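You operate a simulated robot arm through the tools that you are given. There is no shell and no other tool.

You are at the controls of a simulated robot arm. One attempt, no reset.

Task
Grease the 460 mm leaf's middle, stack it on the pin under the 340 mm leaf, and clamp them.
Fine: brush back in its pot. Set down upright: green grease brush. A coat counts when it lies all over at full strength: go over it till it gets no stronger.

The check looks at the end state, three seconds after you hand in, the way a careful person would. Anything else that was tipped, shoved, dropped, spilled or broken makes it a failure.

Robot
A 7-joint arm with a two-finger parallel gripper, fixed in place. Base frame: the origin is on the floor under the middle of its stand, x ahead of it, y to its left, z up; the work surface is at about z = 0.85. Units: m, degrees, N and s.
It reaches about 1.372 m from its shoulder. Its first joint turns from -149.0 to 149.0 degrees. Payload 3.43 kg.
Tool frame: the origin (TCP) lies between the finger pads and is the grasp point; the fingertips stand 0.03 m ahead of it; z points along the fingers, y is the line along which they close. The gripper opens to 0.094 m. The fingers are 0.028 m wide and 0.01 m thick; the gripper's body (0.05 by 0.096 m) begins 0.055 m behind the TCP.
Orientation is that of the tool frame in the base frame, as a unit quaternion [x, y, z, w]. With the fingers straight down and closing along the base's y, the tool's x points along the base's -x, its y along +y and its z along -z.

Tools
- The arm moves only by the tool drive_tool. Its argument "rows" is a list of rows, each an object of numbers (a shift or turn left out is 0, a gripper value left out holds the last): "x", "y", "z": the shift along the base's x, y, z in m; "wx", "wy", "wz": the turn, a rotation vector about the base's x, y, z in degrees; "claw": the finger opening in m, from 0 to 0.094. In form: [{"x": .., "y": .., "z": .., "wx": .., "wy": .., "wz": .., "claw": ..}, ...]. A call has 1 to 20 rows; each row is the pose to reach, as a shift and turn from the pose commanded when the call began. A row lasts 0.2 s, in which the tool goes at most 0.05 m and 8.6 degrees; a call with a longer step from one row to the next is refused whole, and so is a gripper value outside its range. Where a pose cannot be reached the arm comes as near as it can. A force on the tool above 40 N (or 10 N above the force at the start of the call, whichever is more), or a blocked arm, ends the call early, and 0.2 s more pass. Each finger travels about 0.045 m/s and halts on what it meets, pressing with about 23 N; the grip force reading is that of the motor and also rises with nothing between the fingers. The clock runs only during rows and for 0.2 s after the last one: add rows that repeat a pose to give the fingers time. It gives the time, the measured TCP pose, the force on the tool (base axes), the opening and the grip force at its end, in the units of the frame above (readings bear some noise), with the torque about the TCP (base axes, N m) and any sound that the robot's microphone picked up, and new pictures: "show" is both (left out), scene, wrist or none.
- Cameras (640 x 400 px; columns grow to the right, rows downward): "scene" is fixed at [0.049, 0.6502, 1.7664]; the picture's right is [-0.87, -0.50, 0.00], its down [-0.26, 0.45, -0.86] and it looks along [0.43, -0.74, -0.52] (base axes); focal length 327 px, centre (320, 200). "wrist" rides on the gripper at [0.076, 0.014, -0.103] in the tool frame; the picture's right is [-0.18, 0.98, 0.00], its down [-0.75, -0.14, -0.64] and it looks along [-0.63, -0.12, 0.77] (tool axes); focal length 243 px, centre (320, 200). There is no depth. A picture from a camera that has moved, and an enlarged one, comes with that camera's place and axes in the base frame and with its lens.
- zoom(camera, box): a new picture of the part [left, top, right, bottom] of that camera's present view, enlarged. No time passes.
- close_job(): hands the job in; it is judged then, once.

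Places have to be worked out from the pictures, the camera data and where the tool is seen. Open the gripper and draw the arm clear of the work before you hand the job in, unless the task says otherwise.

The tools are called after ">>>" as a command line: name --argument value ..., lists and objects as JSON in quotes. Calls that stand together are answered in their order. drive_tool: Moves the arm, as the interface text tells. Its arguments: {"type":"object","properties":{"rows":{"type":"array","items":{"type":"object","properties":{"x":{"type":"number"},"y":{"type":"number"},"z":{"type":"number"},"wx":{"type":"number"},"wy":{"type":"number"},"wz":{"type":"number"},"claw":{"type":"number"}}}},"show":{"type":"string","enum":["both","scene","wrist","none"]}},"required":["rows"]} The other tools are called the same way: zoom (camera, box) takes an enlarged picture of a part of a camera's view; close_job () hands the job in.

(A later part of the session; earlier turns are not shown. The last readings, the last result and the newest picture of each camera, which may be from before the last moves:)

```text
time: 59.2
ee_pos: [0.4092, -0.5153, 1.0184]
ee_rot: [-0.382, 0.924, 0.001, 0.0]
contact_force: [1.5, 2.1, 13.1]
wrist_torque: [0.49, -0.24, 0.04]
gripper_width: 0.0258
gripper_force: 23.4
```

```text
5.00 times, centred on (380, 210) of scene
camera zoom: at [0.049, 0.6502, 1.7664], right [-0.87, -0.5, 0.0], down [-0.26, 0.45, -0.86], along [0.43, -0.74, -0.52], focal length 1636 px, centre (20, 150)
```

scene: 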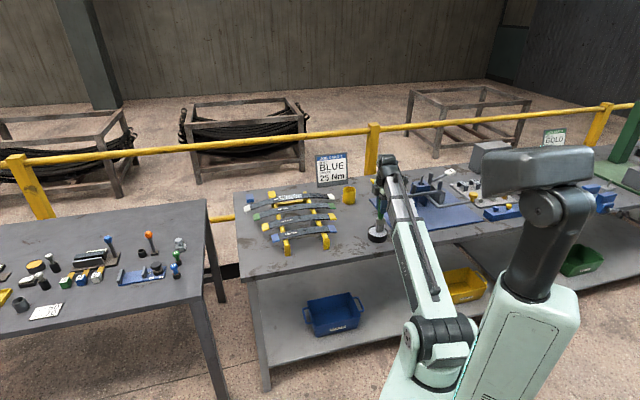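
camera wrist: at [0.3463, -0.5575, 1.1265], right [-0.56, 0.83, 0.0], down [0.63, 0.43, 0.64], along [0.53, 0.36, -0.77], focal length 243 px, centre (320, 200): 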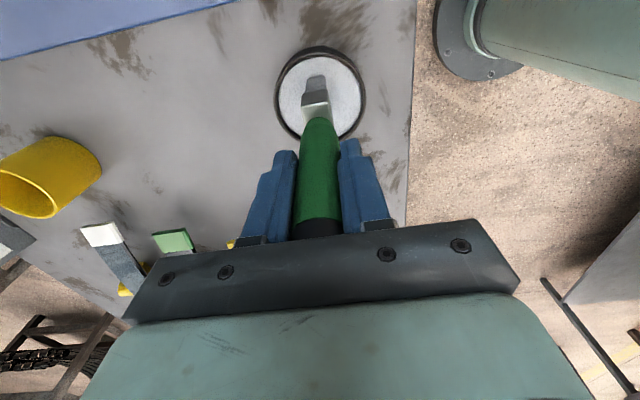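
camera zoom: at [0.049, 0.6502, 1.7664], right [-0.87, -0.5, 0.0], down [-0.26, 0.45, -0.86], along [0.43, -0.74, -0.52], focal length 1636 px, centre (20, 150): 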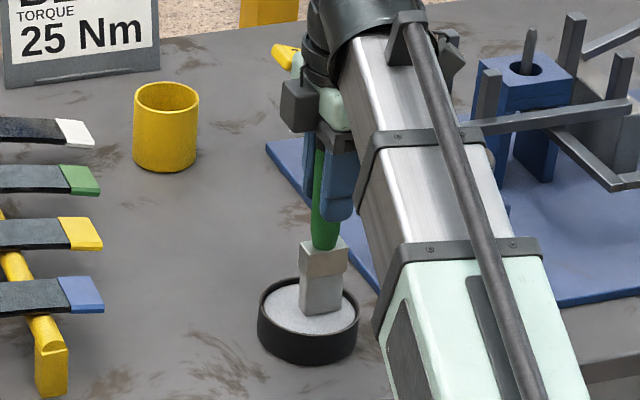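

The brush is reloaded with 13 N contact. I'll lift and travel back to hover over the label-side end of the patch.

>>> drive_tool --rows '[{"z": 0.04}, {"x": 0.02, "y": 0.002, "z": 0.08}, {"x": 0.065, "y": 0.006, "z": 0.095}, {"x": 0.11, "y": 0.01, "z": 0.1}, {"x": 0.155, "y": 0.014, "z": 0.1}, {"x": 0.2, "y": 0.018, "z": 0.1}, {"x": 0.245, "y": 0.022, "z": 0.1}, {"x": 0.29, "y": 0.026, "z": 0.1}, {"x": 0.335, "y": 0.03, "z": 0.1}, {"x": 0.38, "y": 0.034, "z": 0.1}, {"x": 0.425, "y": 0.038, "z": 0.1}, {"x": 0.47, "y": 0.042, "z": 0.095}, {"x": 0.5033, "y": 0.0453, "z": 0.08}, {"x": 0.5033, "y": 0.0453, "z": 0.055}, {"x": 0.5033, "y": 0.0453, "z": 0.047}, {"x": 0.5033, "y": 0.0453, "z": 0.045}]' --show "wrist"

>>> zoom --camera "scene" --box '[265, 165, 320, 210]'

>>> zoom --camera "wrist" --box '[220, 0, 420, 140]'

```text
time: 62.6
ee_pos: [0.9134, -0.4696, 1.0607]
ee_rot: [-0.381, 0.924, 0.0, 0.001]
contact_force: [-0.6, 0.5, -1.9]
wrist_torque: [0.0, 0.04, 0.01]
gripper_width: 0.0259
gripper_force: 23.0
camera wrist: at [0.8483, -0.5124, 1.1658], right [-0.56, 0.83, 0.0], down [0.63, 0.43, 0.64], along [0.53, 0.36, -0.77], focal length 243 px, centre (320, 200)
```

wrist: 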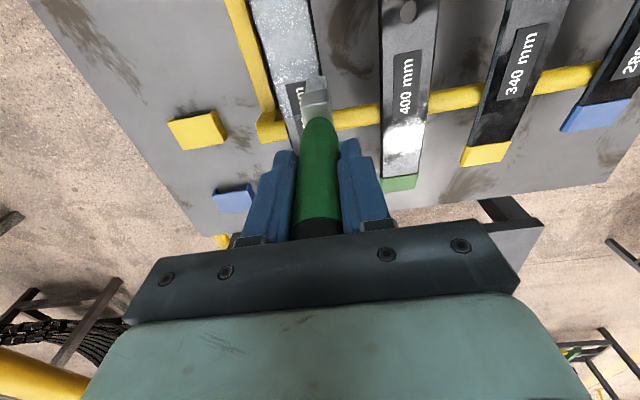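

```text
8.89 times, centred on (292, 188) of scene
camera zoom: at [0.049, 0.6502, 1.7664], right [-0.87, -0.5, 0.0], down [-0.26, 0.45, -0.86], along [0.43, -0.74, -0.52], focal length 2909 px, centre (564, 311)
```

zoom: 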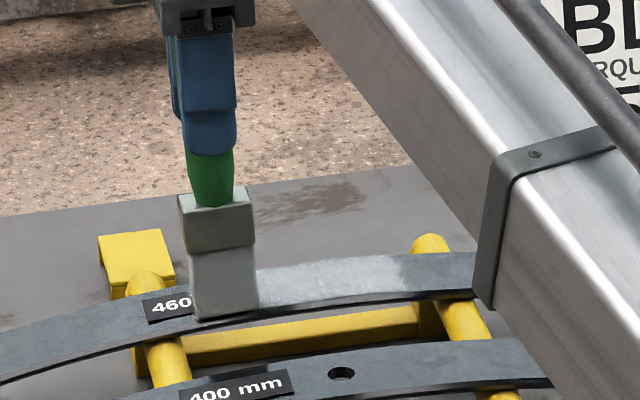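

```text
2.86 times, centred on (320, 70) of wrist
camera zoom: at [0.8483, -0.5124, 1.1658], right [-0.56, 0.83, 0.0], down [0.63, 0.43, 0.64], along [0.53, 0.36, -0.77], focal length 693 px, centre (320, 571)
```

zoom: 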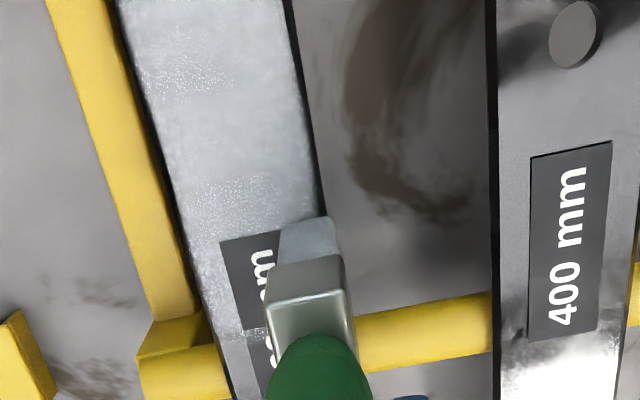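

The wrist view shows the patch's end line beside the label at about U = +60 mm. I'll work this end with cross strokes, then step 20 mm toward the hole and stroke again.

>>> drive_tool --rows '[{"z": -0.001}, {"z": -0.0018}, {"x": 0.0079, "y": -0.0077, "z": -0.0018}, {"x": 0.015, "y": -0.0147, "z": -0.0018}, {"x": 0.0229, "y": -0.0224, "z": -0.0018}, {"x": 0.015, "y": -0.0147, "z": -0.0018}, {"x": 0.0079, "y": -0.0077, "z": -0.0018}, {"z": -0.0018}, {"x": 0.0114, "y": -0.0112, "z": -0.0018}, {"x": 0.0229, "y": -0.0224, "z": -0.0018}, {"x": 0.0114, "y": -0.0112, "z": -0.0018}, {"z": -0.0018}, {"z": 0.003}, {"x": -0.014, "y": -0.0143, "z": 0.003}, {"x": -0.014, "y": -0.0143, "z": -0.001}, {"x": -0.0061, "y": -0.022, "z": -0.001}, {"x": 0.001, "y": -0.029, "z": -0.001}, {"x": 0.0089, "y": -0.0367, "z": -0.001}, {"x": -0.0026, "y": -0.0255, "z": -0.001}, {"x": -0.014, "y": -0.0143, "z": -0.001}]' --show "wrist"

>>> zoom --camera "wrist" --box '[220, 0, 420, 140]'

>>> zoom --camera "scene" --box '[265, 165, 320, 210]'

```text
time: 66.8
ee_pos: [0.8978, -0.4844, 1.0626]
ee_rot: [-0.382, 0.924, 0.0, 0.0]
contact_force: [0.0, 0.4, -1.4]
wrist_torque: [0.04, 0.01, 0.0]
gripper_width: 0.026
gripper_force: 22.3
camera wrist: at [0.8338, -0.5279, 1.166], right [-0.56, 0.83, 0.0], down [0.63, 0.43, 0.64], along [0.53, 0.36, -0.77], focal length 243 px, centre (320, 200)
```

wrist: 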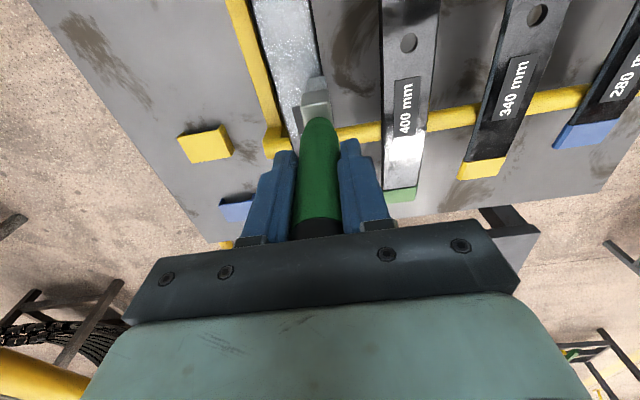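

```text
2.86 times, centred on (320, 70) of wrist
camera zoom: at [0.8338, -0.5279, 1.166], right [-0.56, 0.83, 0.0], down [0.63, 0.43, 0.64], along [0.53, 0.36, -0.77], focal length 693 px, centre (320, 571)
```

zoom: 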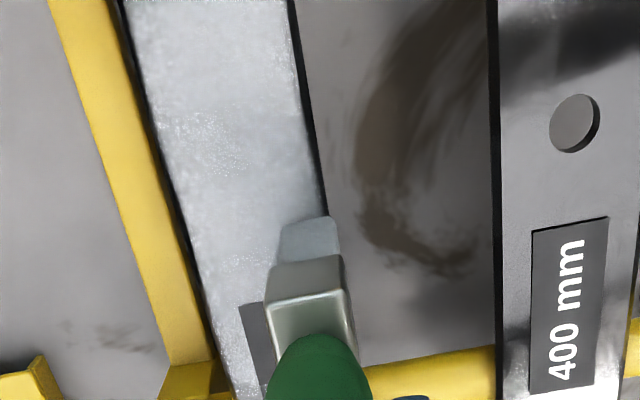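

```text
8.89 times, centred on (292, 188) of scene
camera zoom: at [0.049, 0.6502, 1.7664], right [-0.87, -0.5, 0.0], down [-0.26, 0.45, -0.86], along [0.43, -0.74, -0.52], focal length 2909 px, centre (564, 311)
```

zoom: 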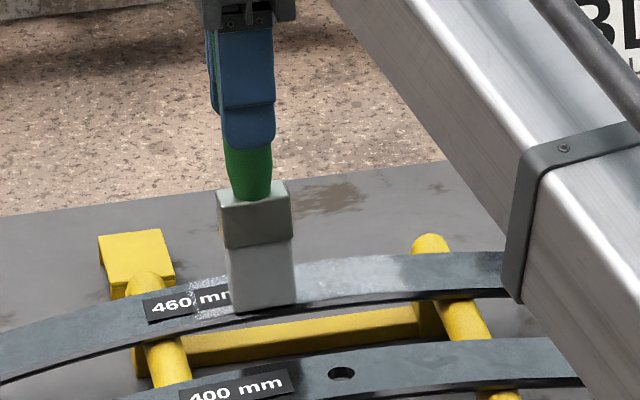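

No contact at this last station, so I'll lower 1.2 mm more and repeat the strokes here and at the next station near the hole.

>>> drive_tool --rows '[{"z": -0.0012}, {"x": 0.0114, "y": -0.0112, "z": -0.0012}, {"x": 0.0229, "y": -0.0224, "z": -0.0012}, {"x": 0.0114, "y": -0.0112, "z": -0.0012}, {"z": -0.0012}, {"x": 0.0114, "y": -0.0112, "z": -0.0012}, {"x": 0.0229, "y": -0.0224, "z": -0.0012}, {"x": 0.0114, "y": -0.0112, "z": -0.0012}, {"z": -0.0012}, {"z": 0.003}, {"x": -0.0175, "y": -0.0179, "z": 0.003}, {"x": -0.0175, "y": -0.0179, "z": -0.0009}, {"x": -0.0061, "y": -0.0291, "z": -0.0009}, {"x": 0.0054, "y": -0.0403, "z": -0.0009}, {"x": -0.0061, "y": -0.0291, "z": -0.0009}, {"x": -0.0175, "y": -0.0179, "z": -0.0009}, {"x": -0.0061, "y": -0.0291, "z": -0.0009}, {"x": 0.0054, "y": -0.0403, "z": -0.0009}, {"x": -0.0061, "y": -0.0291, "z": -0.0009}, {"x": -0.0175, "y": -0.0179, "z": -0.0009}]' --show "wrist"

>>> zoom --camera "wrist" --box '[220, 0, 420, 140]'

>>> zoom --camera "scene" --box '[265, 165, 320, 210]'

```text
time: 71.0
ee_pos: [0.8801, -0.5034, 1.0617]
ee_rot: [-0.382, 0.924, -0.001, 0.001]
contact_force: [-0.5, 0.8, -1.3]
wrist_torque: [0.01, -0.01, 0.01]
gripper_width: 0.0261
gripper_force: 22.8
camera wrist: at [0.8149, -0.5468, 1.1656], right [-0.56, 0.83, 0.0], down [0.63, 0.43, 0.64], along [0.53, 0.36, -0.77], focal length 243 px, centre (320, 200)
```

wrist: 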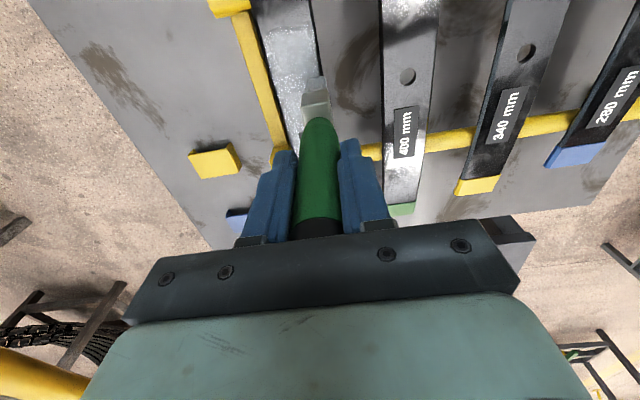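

```text
2.86 times, centred on (320, 70) of wrist
camera zoom: at [0.8149, -0.5468, 1.1656], right [-0.56, 0.83, 0.0], down [0.63, 0.43, 0.64], along [0.53, 0.36, -0.77], focal length 693 px, centre (320, 571)
```

zoom: 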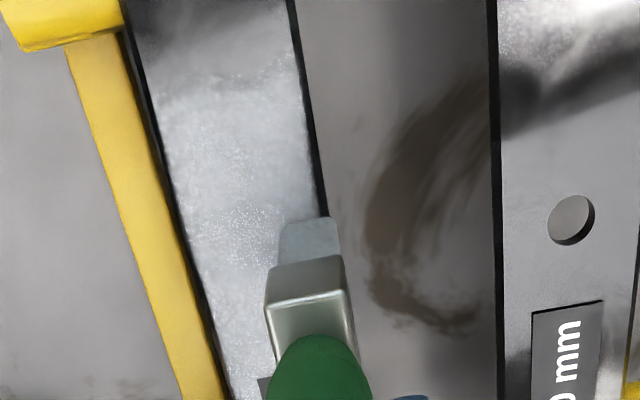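

```text
8.89 times, centred on (292, 188) of scene
camera zoom: at [0.049, 0.6502, 1.7664], right [-0.87, -0.5, 0.0], down [-0.26, 0.45, -0.86], along [0.43, -0.74, -0.52], focal length 2909 px, centre (564, 311)
```

zoom: 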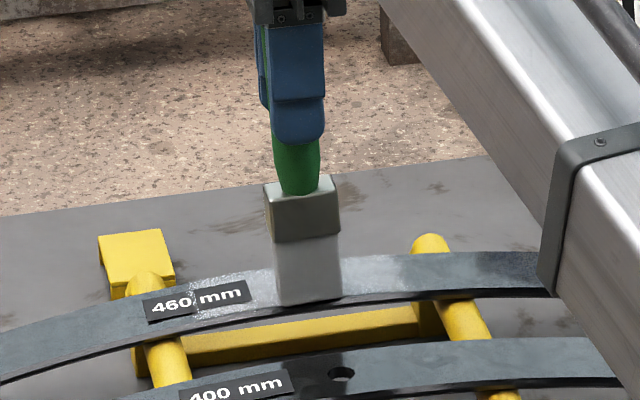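

The reading at the stroke's end shows no contact. I'll check the contact force at mid-width by moving to P = 0 and lowering slightly.

>>> drive_tool --rows '[{"x": 0.0114, "y": -0.0112, "z": 0.0}, {"x": 0.0114, "y": -0.0112, "z": 0.0}]' --show "none"

>>> drive_tool --rows '[{"z": -0.001}, {"z": -0.001}]' --show "none"

```text
time: 71.6
ee_pos: [0.8917, -0.5148, 1.0619]
ee_rot: [-0.381, 0.924, 0.0, 0.0]
contact_force: [-0.6, 0.3, -0.4]
wrist_torque: [-0.02, -0.01, 0.01]
gripper_width: 0.0256
gripper_force: 23.0
```

```text
time: 72.2
ee_pos: [0.8926, -0.5142, 1.0605]
ee_rot: [-0.382, 0.924, -0.001, 0.0]
contact_force: [-4.1, -1.3, 12.7]
wrist_torque: [0.0, 0.38, -0.01]
gripper_width: 0.0259
gripper_force: 22.8
```

Contact here needs about 1 mm more, now 12.7 N. I'll redo the strokes at this station and the next one toward the label, ending at mid-width so the reading confirms contact.

>>> drive_tool --rows '[{"x": -0.0114, "y": 0.0112, "z": 0.0}, {"z": 0.0}, {"x": 0.0114, "y": -0.0112, "z": 0.0}, {"z": 0.0}, {"x": -0.0114, "y": 0.0112, "z": 0.0}, {"z": 0.0}, {"x": 0.0114, "y": -0.0112, "z": 0.0}, {"z": 0.0}, {"z": 0.003}, {"x": 0.0175, "y": 0.0179, "z": 0.003}, {"x": 0.0175, "y": 0.0179, "z": -0.0005}, {"x": 0.0061, "y": 0.0291, "z": -0.0005}, {"x": 0.0175, "y": 0.0179, "z": -0.0005}, {"x": 0.0289, "y": 0.0067, "z": -0.0005}, {"x": 0.0175, "y": 0.0179, "z": -0.0005}, {"x": 0.0061, "y": 0.0291, "z": -0.0005}, {"x": 0.0175, "y": 0.0179, "z": -0.0005}, {"x": 0.0289, "y": 0.0067, "z": -0.0005}, {"x": 0.0175, "y": 0.0179, "z": -0.0005}]' --show "none"

>>> zoom --camera "wrist" --box '[220, 0, 420, 140]'

>>> zoom --camera "scene" --box '[265, 165, 320, 210]'

```text
time: 76.2
ee_pos: [0.9097, -0.4965, 1.06]
ee_rot: [-0.382, 0.924, -0.001, 0.0]
contact_force: [4.9, -5.1, 15.1]
wrist_torque: [-0.69, -0.5, 0.07]
gripper_width: 0.0259
gripper_force: 22.9
```

```text
2.86 times, centred on (320, 70) of wrist
camera zoom: at [0.8446, -0.5394, 1.1641], right [-0.56, 0.83, 0.0], down [0.63, 0.43, 0.64], along [0.53, 0.36, -0.77], focal length 693 px, centre (320, 571)
```

zoom: 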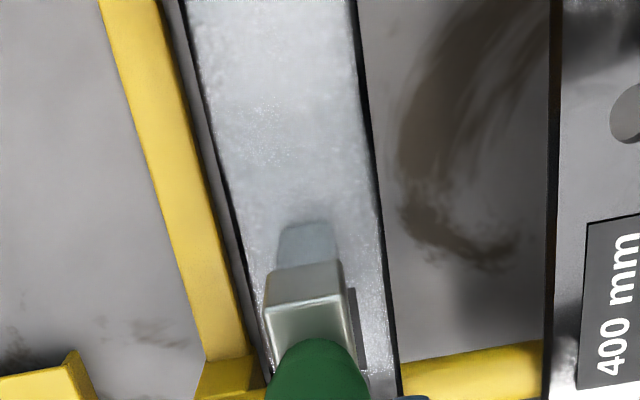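

```text
8.89 times, centred on (292, 188) of scene
camera zoom: at [0.049, 0.6502, 1.7664], right [-0.87, -0.5, 0.0], down [-0.26, 0.45, -0.86], along [0.43, -0.74, -0.52], focal length 2909 px, centre (564, 311)
```

zoom: 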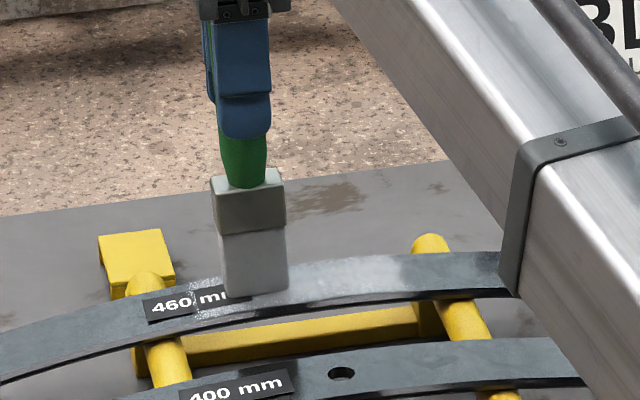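

Contact is good at 15 N. I'll do the outer label-side station next, then jump to the other side of the hole.

>>> drive_tool --rows '[{"z": 0.003}, {"x": 0.0154, "y": 0.0157, "z": 0.003}, {"x": 0.0154, "y": 0.0157, "z": -0.0007}, {"x": 0.004, "y": 0.0269, "z": -0.0007}, {"x": 0.0154, "y": 0.0157, "z": -0.0007}, {"x": 0.0268, "y": 0.0045, "z": -0.0007}, {"x": 0.0154, "y": 0.0157, "z": -0.0007}, {"x": 0.004, "y": 0.0269, "z": -0.0007}, {"x": 0.0154, "y": 0.0157, "z": -0.0007}, {"x": 0.0268, "y": 0.0045, "z": -0.0007}, {"x": 0.0154, "y": 0.0157, "z": -0.0007}, {"x": 0.0154, "y": 0.0157, "z": 0.004}, {"x": -0.01, "y": -0.01, "z": 0.005}, {"x": -0.035, "y": -0.0358, "z": 0.004}, {"x": -0.035, "y": -0.0358, "z": 0.0}, {"x": -0.0464, "y": -0.0246, "z": 0.0}, {"x": -0.035, "y": -0.0358, "z": 0.0}, {"x": -0.0236, "y": -0.047, "z": 0.0}, {"x": -0.035, "y": -0.0358, "z": 0.0}]' --show "none"

>>> zoom --camera "wrist" --box '[220, 0, 420, 140]'

>>> zoom --camera "scene" --box '[265, 165, 320, 210]'

```text
time: 80.2
ee_pos: [0.8758, -0.5321, 1.0602]
ee_rot: [-0.382, 0.924, -0.003, 0.001]
contact_force: [5.3, -5.5, 17.1]
wrist_torque: [-0.63, -0.68, -0.01]
gripper_width: 0.0258
gripper_force: 23.3
```

```text
2.86 times, centred on (320, 70) of wrist
camera zoom: at [0.8102, -0.575, 1.1643], right [-0.56, 0.83, 0.0], down [0.63, 0.43, 0.64], along [0.53, 0.36, -0.77], focal length 693 px, centre (320, 571)
```

zoom: 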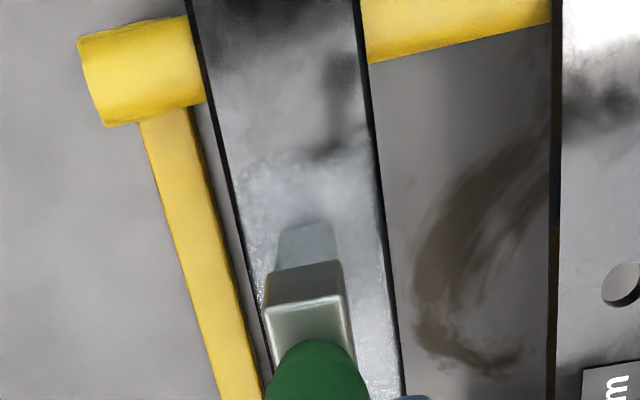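

```text
8.89 times, centred on (292, 188) of scene
camera zoom: at [0.049, 0.6502, 1.7664], right [-0.87, -0.5, 0.0], down [-0.26, 0.45, -0.86], along [0.43, -0.74, -0.52], focal length 2909 px, centre (564, 311)
```

zoom: 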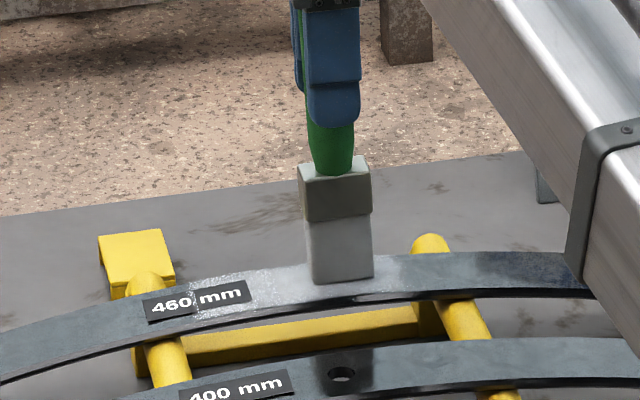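

Contact is 17 N here. I'll finish strokes at this station and at the outer far-side station.

>>> drive_tool --rows '[{"x": -0.0114, "y": 0.0112, "z": 0.0002}, {"z": 0.0002}, {"x": 0.0114, "y": -0.0112, "z": 0.0002}, {"z": 0.0002}, {"z": 0.003}, {"x": -0.0175, "y": -0.0179, "z": 0.003}, {"x": -0.0175, "y": -0.0179, "z": -0.0006}, {"x": -0.0289, "y": -0.0067, "z": -0.0006}, {"x": -0.0175, "y": -0.0179, "z": -0.0006}, {"x": -0.0061, "y": -0.0291, "z": -0.0006}, {"x": -0.0175, "y": -0.0179, "z": -0.0006}, {"x": -0.0289, "y": -0.0067, "z": -0.0006}, {"x": -0.0175, "y": -0.0179, "z": -0.0006}, {"x": -0.0061, "y": -0.0291, "z": -0.0006}, {"x": -0.0175, "y": -0.0179, "z": -0.0006}]' --show "none"

>>> drive_tool --rows '[{"z": 0.03}, {"x": -0.03, "y": -0.03, "z": 0.05}, {"x": -0.05, "y": -0.06, "z": 0.06}, {"x": -0.05, "y": -0.06, "z": 0.06}]' --show "wrist"

>>> zoom --camera "scene" --box '[270, 180, 325, 212]'

>>> zoom --camera "scene" --box '[300, 145, 335, 185]'

```text
time: 83.4
ee_pos: [0.8591, -0.5505, 1.0595]
ee_rot: [-0.382, 0.924, 0.0, 0.001]
contact_force: [-0.7, 0.7, -0.4]
wrist_torque: [0.02, 0.04, -0.02]
gripper_width: 0.0261
gripper_force: 23.6
```

```text
time: 84.4
ee_pos: [0.8093, -0.6091, 1.1203]
ee_rot: [-0.381, 0.924, 0.0, 0.0]
contact_force: [0.7, 0.6, -1.3]
wrist_torque: [0.02, -0.01, 0.02]
gripper_width: 0.0257
gripper_force: 23.4
camera wrist: at [0.7439, -0.6526, 1.2238], right [-0.56, 0.83, 0.0], down [0.63, 0.43, 0.64], along [0.53, 0.36, -0.77], focal length 243 px, centre (320, 200)
```

wrist: 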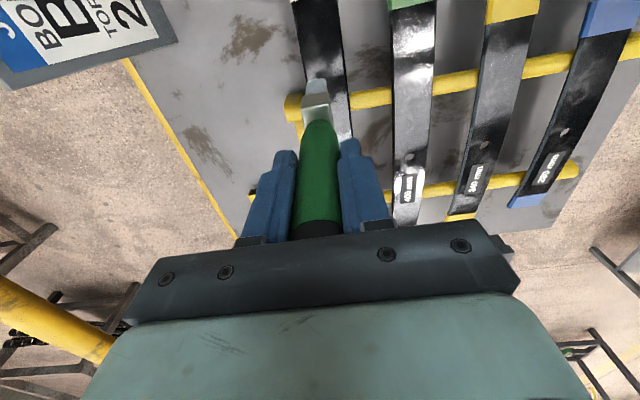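

```text
11.64 times, centred on (298, 196) of scene
camera zoom: at [0.049, 0.6502, 1.7664], right [-0.87, -0.5, 0.0], down [-0.26, 0.45, -0.86], along [0.43, -0.74, -0.52], focal length 3809 px, centre (582, 246)
```

zoom: 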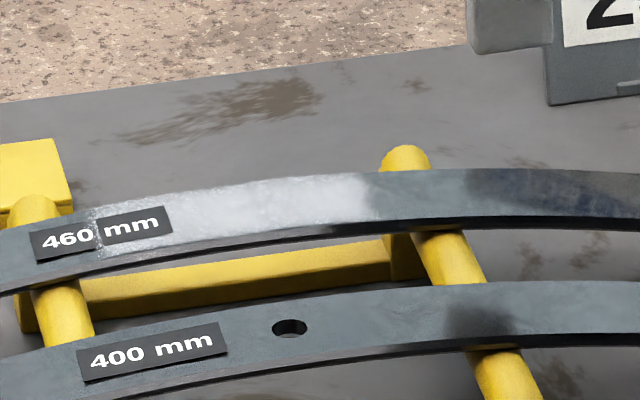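

```text
10.00 times, centred on (318, 165) of scene
camera zoom: at [0.049, 0.6502, 1.7664], right [-0.87, -0.5, 0.0], down [-0.26, 0.45, -0.86], along [0.43, -0.74, -0.52], focal length 3273 px, centre (345, 550)
```

zoom: 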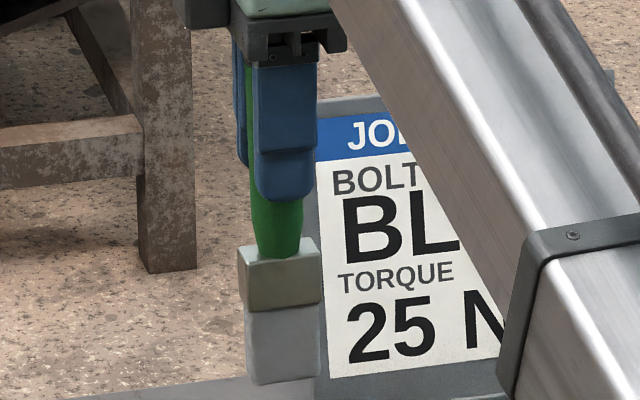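

The coat now looks white from end to end in the scene view. To judge its strength I'll shift sideways so the wrist camera sees the patch without the brush in the way.

>>> drive_tool --rows '[{"x": 0.004, "y": 0.04}, {"x": 0.008, "y": 0.08}, {"x": 0.012, "y": 0.12}, {"x": 0.0157, "y": 0.1555}, {"x": 0.0157, "y": 0.1555}]' --show "wrist"

>>> zoom --camera "wrist" --box '[170, 30, 310, 160]'

>>> zoom --camera "scene" --box '[272, 182, 312, 206]'

```text
time: 85.6
ee_pos: [0.8257, -0.453, 1.1198]
ee_rot: [-0.382, 0.924, 0.001, 0.0]
contact_force: [0.6, 0.0, 0.5]
wrist_torque: [0.02, -0.02, -0.02]
gripper_width: 0.0258
gripper_force: 22.8
camera wrist: at [0.76, -0.4961, 1.2231], right [-0.56, 0.83, 0.0], down [0.63, 0.43, 0.64], along [0.53, 0.36, -0.77], focal length 243 px, centre (320, 200)
```

wrist: 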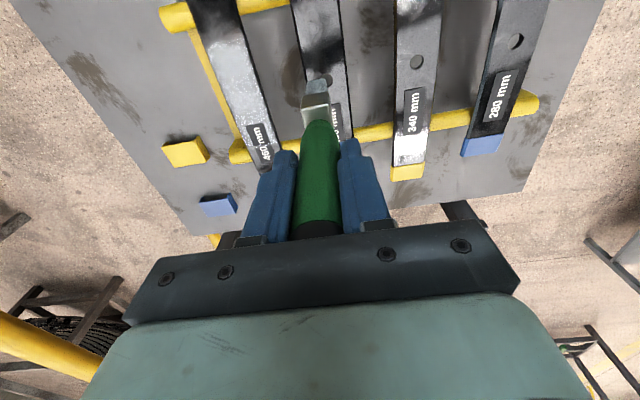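

```text
3.08 times, centred on (240, 95) of wrist
camera zoom: at [0.76, -0.4961, 1.2231], right [-0.56, 0.83, 0.0], down [0.63, 0.43, 0.64], along [0.53, 0.36, -0.77], focal length 746 px, centre (566, 523)
```

zoom: 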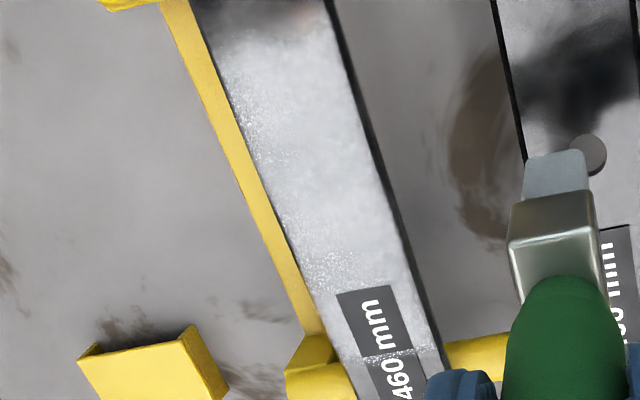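

```text
16.00 times, centred on (292, 194) of scene
camera zoom: at [0.049, 0.6502, 1.7664], right [-0.87, -0.5, 0.0], down [-0.26, 0.45, -0.86], along [0.43, -0.74, -0.52], focal length 5237 px, centre (768, 296)
```

zoom: 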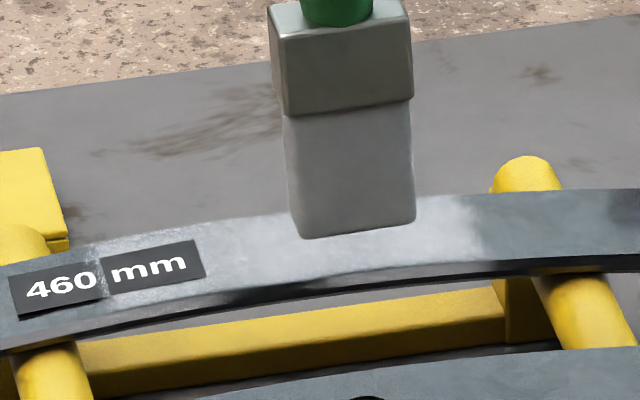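

The coat looks fairly even but has speckles at the far edge and the far end. I'll reload once more and then do a full second pass with slightly wider strokes.

>>> drive_tool --rows '[{"x": -0.045, "y": -0.007, "z": 0.0}, {"x": -0.09, "y": -0.014, "z": 0.0}, {"x": -0.135, "y": -0.021, "z": 0.0}, {"x": -0.18, "y": -0.028, "z": 0.0}, {"x": -0.225, "y": -0.035, "z": 0.0}, {"x": -0.27, "y": -0.041, "z": 0.0}, {"x": -0.315, "y": -0.047, "z": 0.0}, {"x": -0.36, "y": -0.053, "z": -0.005}, {"x": -0.4, "y": -0.059, "z": -0.015}, {"x": -0.4152, "y": -0.0615, "z": -0.035}, {"x": -0.4152, "y": -0.0615, "z": -0.065}, {"x": -0.4152, "y": -0.0615, "z": -0.09}, {"x": -0.4152, "y": -0.0615, "z": -0.099}, {"x": -0.4152, "y": -0.0615, "z": -0.101}, {"x": -0.4152, "y": -0.0615, "z": -0.101}]' --show "scene"

>>> zoom --camera "scene" --box '[272, 182, 316, 206]'

```text
time: 88.8
ee_pos: [0.4097, -0.5169, 1.018]
ee_rot: [-0.381, 0.924, -0.001, 0.0]
contact_force: [-1.2, -0.3, 4.0]
wrist_torque: [-0.02, 0.07, -0.03]
gripper_width: 0.0257
gripper_force: 22.8
```

scene: 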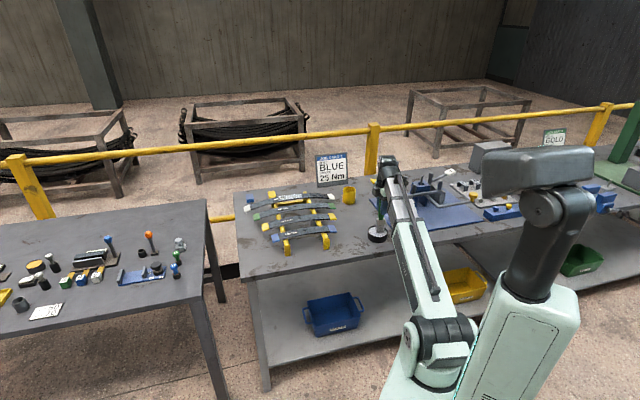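

```text
14.55 times, centred on (294, 194) of scene
camera zoom: at [0.049, 0.6502, 1.7664], right [-0.87, -0.5, 0.0], down [-0.26, 0.45, -0.86], along [0.43, -0.74, -0.52], focal length 4761 px, centre (698, 287)
```

zoom: 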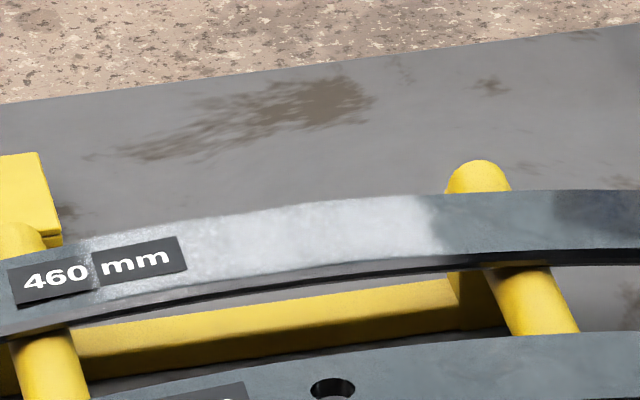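

The label side (left of the patch) is still visibly less white than the right. I'm in contact with the grease at 4 N; I'll press a touch more, then carry the load straight to the label side.

>>> drive_tool --rows '[{"z": -0.0005}, {"z": -0.0005}, {"z": 0.04}, {"x": 0.02, "y": 0.002, "z": 0.08}, {"x": 0.065, "y": 0.006, "z": 0.095}, {"x": 0.11, "y": 0.01, "z": 0.1}, {"x": 0.155, "y": 0.014, "z": 0.1}, {"x": 0.2, "y": 0.016, "z": 0.1}, {"x": 0.245, "y": 0.018, "z": 0.1}, {"x": 0.29, "y": 0.02, "z": 0.1}, {"x": 0.335, "y": 0.024, "z": 0.1}, {"x": 0.38, "y": 0.028, "z": 0.1}, {"x": 0.425, "y": 0.032, "z": 0.1}, {"x": 0.47, "y": 0.034, "z": 0.095}, {"x": 0.515, "y": 0.0368, "z": 0.08}, {"x": 0.515, "y": 0.0368, "z": 0.055}, {"x": 0.515, "y": 0.0368, "z": 0.045}, {"x": 0.515, "y": 0.0368, "z": 0.042}, {"x": 0.515, "y": 0.0368, "z": 0.042}]' --show "wrist"

>>> zoom --camera "wrist" --box '[220, 0, 420, 140]'

```text
time: 92.8
ee_pos: [0.9231, -0.4764, 1.0575]
ee_rot: [-0.382, 0.924, -0.001, 0.001]
contact_force: [0.4, -0.4, 9.1]
wrist_torque: [-0.26, 0.09, 0.02]
gripper_width: 0.0257
gripper_force: 22.9
camera wrist: at [0.8576, -0.5202, 1.1619], right [-0.56, 0.83, 0.0], down [0.63, 0.43, 0.64], along [0.53, 0.36, -0.77], focal length 243 px, centre (320, 200)
```

wrist: 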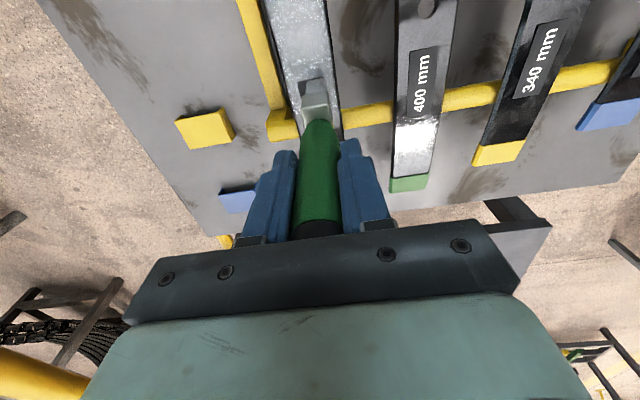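

```text
2.86 times, centred on (320, 70) of wrist
camera zoom: at [0.8576, -0.5202, 1.1619], right [-0.56, 0.83, 0.0], down [0.63, 0.43, 0.64], along [0.53, 0.36, -0.77], focal length 693 px, centre (320, 571)
```

zoom: 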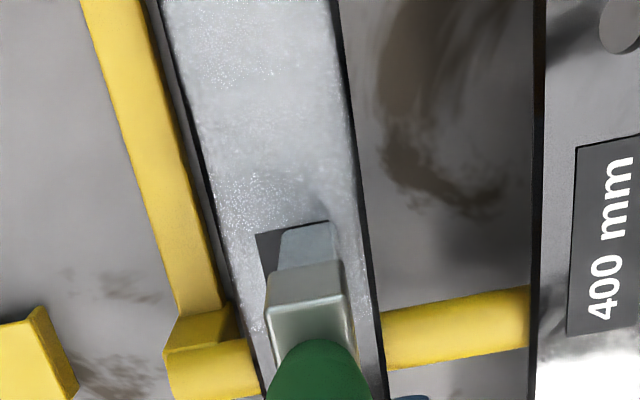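

Contact is 9 N at U ≈ +52 mm. I'll do repeated wide cross strokes here, then at U ≈ +34 mm.

>>> drive_tool --rows '[{"x": -0.01, "y": 0.0098, "z": 0.0}, {"z": 0.0}, {"x": 0.0086, "y": -0.0084, "z": 0.0}, {"x": 0.0164, "y": -0.0161, "z": 0.0}, {"x": 0.0086, "y": -0.0084, "z": 0.0}, {"z": 0.0}, {"x": -0.01, "y": 0.0098, "z": 0.0}, {"z": 0.0}, {"x": 0.0086, "y": -0.0084, "z": 0.0}, {"x": 0.0164, "y": -0.0161, "z": 0.0}, {"x": 0.0086, "y": -0.0084, "z": 0.0}, {"z": 0.0}, {"z": 0.003}, {"x": -0.0126, "y": -0.0129, "z": 0.003}, {"x": -0.0126, "y": -0.0129, "z": 0.0004}, {"x": -0.0226, "y": -0.0031, "z": 0.0004}, {"x": -0.0097, "y": -0.0157, "z": 0.0004}, {"x": 0.0038, "y": -0.029, "z": 0.0004}, {"x": -0.0097, "y": -0.0157, "z": 0.0004}, {"x": -0.0226, "y": -0.0031, "z": 0.0004}]' --show "none"

>>> zoom --camera "scene" --box '[268, 175, 316, 206]'

>>> zoom --camera "wrist" --box '[220, 0, 420, 140]'

```text
time: 97.0
ee_pos: [0.8972, -0.4821, 1.061]
ee_rot: [-0.382, 0.924, -0.001, 0.0]
contact_force: [0.0, 0.0, -1.0]
wrist_torque: [0.01, 0.04, -0.02]
gripper_width: 0.0261
gripper_force: 23.3
```

```text
12.90 times, centred on (292, 190) of scene
camera zoom: at [0.049, 0.6502, 1.7664], right [-0.87, -0.5, 0.0], down [-0.26, 0.45, -0.86], along [0.43, -0.74, -0.52], focal length 4223 px, centre (681, 323)
```

zoom: 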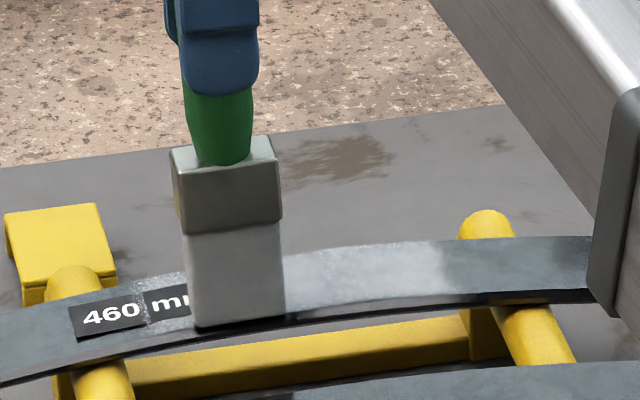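

```text
2.86 times, centred on (320, 70) of wrist
camera zoom: at [0.8334, -0.5252, 1.1644], right [-0.56, 0.83, 0.0], down [0.63, 0.43, 0.64], along [0.53, 0.36, -0.77], focal length 693 px, centre (320, 571)
```

zoom: 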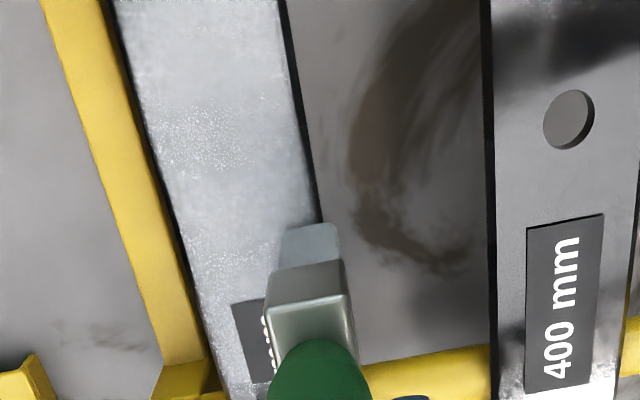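

At this edge position contact is lost. I'll lower 0.8 mm at this edge and read the force.

>>> drive_tool --rows '[{"z": -0.0008}, {"z": -0.0008}]' --show "none"

```text
time: 97.6
ee_pos: [0.8987, -0.4807, 1.0607]
ee_rot: [-0.382, 0.924, -0.001, 0.0]
contact_force: [0.3, -0.3, -1.1]
wrist_torque: [0.02, 0.0, 0.0]
gripper_width: 0.0258
gripper_force: 23.1
```

>>> drive_tool --rows '[{"z": -0.0008}, {"z": -0.0008}]' --show "none"

```text
time: 98.2
ee_pos: [0.8986, -0.4813, 1.059]
ee_rot: [-0.381, 0.924, 0.001, 0.0]
contact_force: [-0.5, -1.1, 2.4]
wrist_torque: [-0.12, 0.09, -0.04]
gripper_width: 0.0258
gripper_force: 23.1
```

Contact begins here 1.6 mm lower, so contact height varies across the width. I'll probe at mid-width and the far edge too.

>>> drive_tool --rows '[{"x": 0.0064, "y": -0.0063, "z": 0.0002}, {"x": 0.0129, "y": -0.0126, "z": 0.0005}, {"x": 0.0129, "y": -0.0126, "z": 0.0005}]' --show "none"

>>> drive_tool --rows '[{"x": 0.0064, "y": -0.0063, "z": 0.0}, {"x": 0.0129, "y": -0.0126, "z": 0.0}, {"x": 0.0129, "y": -0.0126, "z": 0.0}]' --show "none"

```text
time: 99.0
ee_pos: [0.9125, -0.4933, 1.0593]
ee_rot: [-0.382, 0.924, 0.0, 0.0]
contact_force: [-0.3, -0.3, -0.7]
wrist_torque: [0.02, -0.05, 0.02]
gripper_width: 0.0256
gripper_force: 23.0
```

```text
time: 99.8
ee_pos: [0.9263, -0.5069, 1.0583]
ee_rot: [-0.382, 0.924, 0.0, 0.0]
contact_force: [0.0, -0.4, 0.4]
wrist_torque: [-0.03, -0.06, -0.04]
gripper_width: 0.0259
gripper_force: 23.1
```

The surface height is the same across the width; the brush has simply crept up in the grip by about 1.5 mm. I'll press 0.5 mm lower and stroke here, ending at mid-width to read the force.

>>> drive_tool --rows '[{"z": -0.0006}, {"x": -0.0086, "y": 0.0084, "z": -0.0006}, {"x": -0.0172, "y": 0.0168, "z": -0.0006}, {"x": -0.0257, "y": 0.0252, "z": -0.0006}, {"x": -0.0172, "y": 0.0168, "z": -0.0006}, {"x": -0.0086, "y": 0.0084, "z": -0.0006}, {"z": -0.0006}, {"x": -0.0086, "y": 0.0084, "z": -0.0006}, {"x": -0.0172, "y": 0.0168, "z": -0.0006}, {"x": -0.0257, "y": 0.0252, "z": -0.0006}, {"x": -0.0129, "y": 0.0126, "z": -0.0006}]' --show "none"

>>> zoom --camera "wrist" --box '[220, 0, 420, 140]'

```text
time: 102.2
ee_pos: [0.9126, -0.4894, 1.059]
ee_rot: [-0.382, 0.924, 0.001, 0.0]
contact_force: [-7.0, 7.3, 21.0]
wrist_torque: [0.75, 1.02, -0.13]
gripper_width: 0.0259
gripper_force: 23.1
```

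```text
2.86 times, centred on (320, 70) of wrist
camera zoom: at [0.8483, -0.5332, 1.1619], right [-0.56, 0.83, 0.0], down [0.64, 0.43, 0.64], along [0.53, 0.36, -0.77], focal length 693 px, centre (320, 571)
```

zoom: 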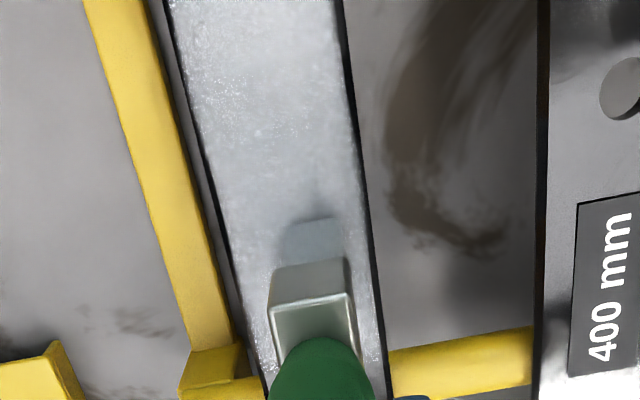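

Contact is firm now. I'll continue at the outer label-side station and then near the hole with slightly lighter pressure.

>>> drive_tool --rows '[{"z": 0.003}, {"x": 0.0147, "y": 0.015, "z": 0.003}, {"x": 0.0147, "y": 0.015, "z": -0.0006}, {"x": 0.0033, "y": 0.0262, "z": -0.0006}, {"x": 0.0147, "y": 0.015, "z": -0.0006}, {"x": 0.0261, "y": 0.0038, "z": -0.0006}, {"x": 0.0147, "y": 0.015, "z": -0.0006}, {"x": 0.0033, "y": 0.0262, "z": -0.0006}, {"x": 0.0147, "y": 0.015, "z": -0.0006}, {"x": 0.0261, "y": 0.0038, "z": -0.0006}, {"x": 0.0147, "y": 0.015, "z": -0.0006}, {"x": 0.0147, "y": 0.015, "z": 0.004}, {"x": -0.0168, "y": -0.0172, "z": 0.004}, {"x": -0.0168, "y": -0.0172, "z": 0.0006}, {"x": -0.0282, "y": -0.006, "z": 0.0006}, {"x": -0.0168, "y": -0.0172, "z": 0.0006}, {"x": -0.0054, "y": -0.0284, "z": 0.0006}, {"x": -0.0168, "y": -0.0172, "z": 0.0006}, {"x": -0.0282, "y": -0.006, "z": 0.0006}, {"x": -0.0168, "y": -0.0172, "z": 0.0006}]' --show "none"

>>> zoom --camera "scene" --box '[268, 175, 316, 206]'

>>> zoom --camera "wrist" --box '[220, 0, 420, 140]'

```text
time: 106.4
ee_pos: [0.8963, -0.5125, 1.059]
ee_rot: [-0.382, 0.924, -0.001, 0.0]
contact_force: [0.5, 0.9, -0.4]
wrist_torque: [0.02, -0.01, 0.0]
gripper_width: 0.0258
gripper_force: 22.8
```

```text
12.90 times, centred on (292, 190) of scene
camera zoom: at [0.049, 0.6502, 1.7664], right [-0.87, -0.5, 0.0], down [-0.26, 0.45, -0.86], along [0.43, -0.74, -0.52], focal length 4223 px, centre (681, 323)
```

zoom: 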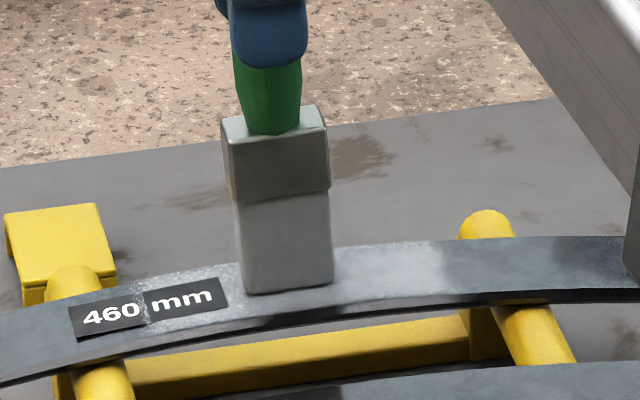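

```text
2.86 times, centred on (320, 70) of wrist
camera zoom: at [0.8317, -0.5546, 1.1632], right [-0.56, 0.83, 0.0], down [0.63, 0.43, 0.64], along [0.53, 0.36, -0.77], focal length 693 px, centre (320, 571)
```

zoom: 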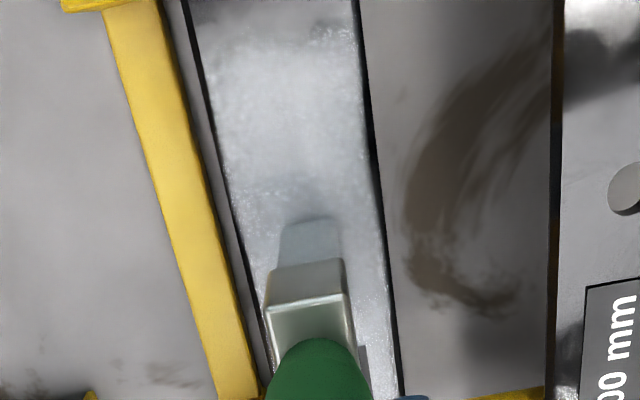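

Contact faded again at this station. I'll lower 1 mm and repeat here, then the two stations on the far side.

>>> drive_tool --rows '[{"z": -0.0006}, {"z": -0.001}, {"x": -0.0114, "y": 0.0112, "z": -0.001}, {"z": -0.001}, {"x": 0.0114, "y": -0.0112, "z": -0.001}, {"z": -0.001}, {"x": -0.0114, "y": 0.0112, "z": -0.001}, {"z": -0.001}, {"x": 0.0114, "y": -0.0112, "z": -0.001}, {"z": -0.001}]' --show "none"

```text
time: 108.6
ee_pos: [0.8948, -0.5102, 1.0592]
ee_rot: [-0.382, 0.924, -0.001, 0.0]
contact_force: [1.1, -3.6, 4.5]
wrist_torque: [-0.45, -0.14, -0.05]
gripper_width: 0.0257
gripper_force: 23.1
```

Contact is light (4.5 N). I'll do the next two stations on the far side at slightly lower height.

>>> drive_tool --rows '[{"z": 0.003}, {"x": -0.0175, "y": -0.0179, "z": 0.003}, {"x": -0.0175, "y": -0.0179, "z": -0.0004}, {"x": -0.0289, "y": -0.0067, "z": -0.0004}, {"x": -0.0175, "y": -0.0179, "z": -0.0004}, {"x": -0.0061, "y": -0.0291, "z": -0.0004}, {"x": -0.0175, "y": -0.0179, "z": -0.0004}, {"x": -0.0289, "y": -0.0067, "z": -0.0004}, {"x": -0.0175, "y": -0.0179, "z": -0.0004}, {"x": -0.0061, "y": -0.0291, "z": -0.0004}, {"x": -0.0175, "y": -0.0179, "z": -0.0004}]' --show "none"

```text
time: 111.0
ee_pos: [0.8815, -0.5284, 1.0576]
ee_rot: [-0.382, 0.924, 0.0, 0.001]
contact_force: [1.8, -1.7, 4.2]
wrist_torque: [-0.2, -0.2, 0.02]
gripper_width: 0.0257
gripper_force: 22.5
```

Contact is 4.2 N here. Now the far-end station.

>>> drive_tool --rows '[{"z": 0.003}, {"x": -0.0203, "y": -0.0207, "z": 0.003}, {"x": -0.0203, "y": -0.0207, "z": -0.0012}, {"x": -0.0317, "y": -0.0095, "z": -0.0012}, {"x": -0.0203, "y": -0.0207, "z": -0.0012}, {"x": -0.0089, "y": -0.0319, "z": -0.0012}, {"x": -0.0203, "y": -0.0207, "z": -0.0012}, {"x": -0.0317, "y": -0.0095, "z": -0.0012}, {"x": -0.0203, "y": -0.0207, "z": -0.0012}, {"x": -0.0089, "y": -0.0319, "z": -0.0012}, {"x": -0.0203, "y": -0.0207, "z": -0.0012}]' --show "none"

>>> zoom --camera "wrist" --box '[220, 0, 420, 140]'

>>> zoom --camera "scene" --box '[268, 175, 316, 206]'

```text
time: 113.4
ee_pos: [0.8585, -0.548, 1.0578]
ee_rot: [-0.381, 0.925, -0.005, 0.001]
contact_force: [6.7, -11.0, 30.6]
wrist_torque: [-1.03, -1.09, -0.15]
gripper_width: 0.026
gripper_force: 23.1
```

```text
2.86 times, centred on (320, 70) of wrist
camera zoom: at [0.7938, -0.5915, 1.1612], right [-0.56, 0.83, -0.01], down [0.63, 0.43, 0.64], along [0.54, 0.36, -0.77], focal length 693 px, centre (320, 571)
```

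zoom: 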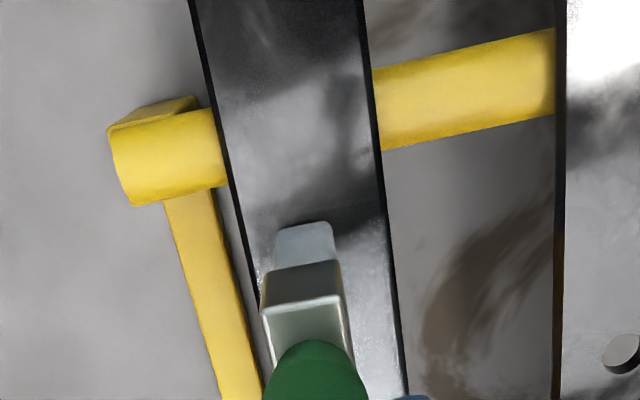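

```text
12.90 times, centred on (292, 190) of scene
camera zoom: at [0.049, 0.6502, 1.7664], right [-0.87, -0.5, 0.0], down [-0.26, 0.45, -0.86], along [0.43, -0.74, -0.52], focal length 4223 px, centre (681, 323)
```

zoom: 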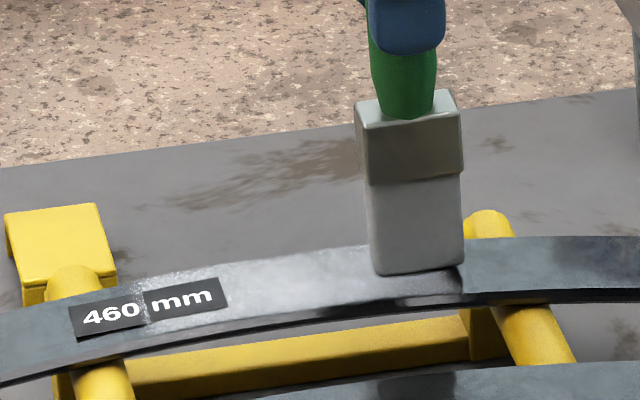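

This last station pressed firmly (30 N). I'll lift and move aside to judge the coat from both cameras.

>>> drive_tool --rows '[{"z": 0.03}, {"z": 0.06}, {"x": -0.01, "y": 0.04, "z": 0.06}, {"x": -0.02, "y": 0.08, "z": 0.06}, {"x": -0.03, "y": 0.095, "z": 0.06}, {"x": -0.03, "y": 0.095, "z": 0.06}]' --show "wrist"

>>> zoom --camera "wrist" --box '[170, 30, 310, 160]'

>>> zoom --camera "scene" --box '[272, 182, 316, 206]'

```text
time: 114.8
ee_pos: [0.8274, -0.4543, 1.1145]
ee_rot: [-0.382, 0.924, 0.001, 0.0]
contact_force: [0.0, 0.1, -0.2]
wrist_torque: [0.0, 0.0, -0.03]
gripper_width: 0.0256
gripper_force: 23.4
camera wrist: at [0.7625, -0.4973, 1.2192], right [-0.56, 0.83, 0.0], down [0.63, 0.43, 0.64], along [0.53, 0.36, -0.77], focal length 243 px, centre (320, 200)
```

wrist: 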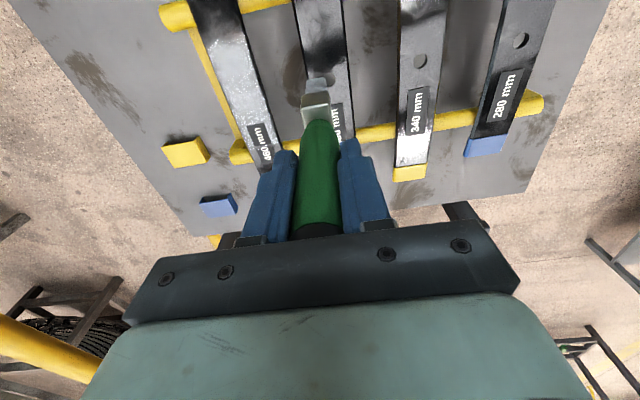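

```text
3.08 times, centred on (240, 95) of wrist
camera zoom: at [0.7625, -0.4973, 1.2192], right [-0.56, 0.83, 0.0], down [0.63, 0.43, 0.64], along [0.53, 0.36, -0.77], focal length 746 px, centre (566, 523)
```

zoom: 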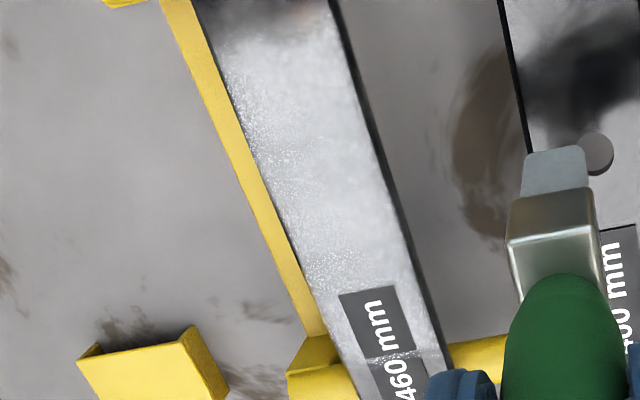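

```text
14.55 times, centred on (294, 194) of scene
camera zoom: at [0.049, 0.6502, 1.7664], right [-0.87, -0.5, 0.0], down [-0.26, 0.45, -0.86], along [0.43, -0.74, -0.52], focal length 4761 px, centre (698, 287)
```

zoom: 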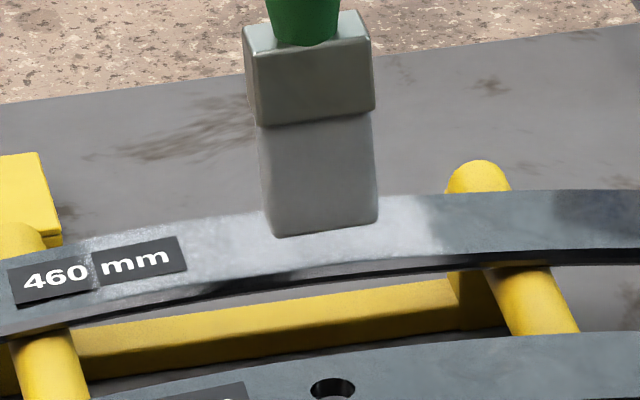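

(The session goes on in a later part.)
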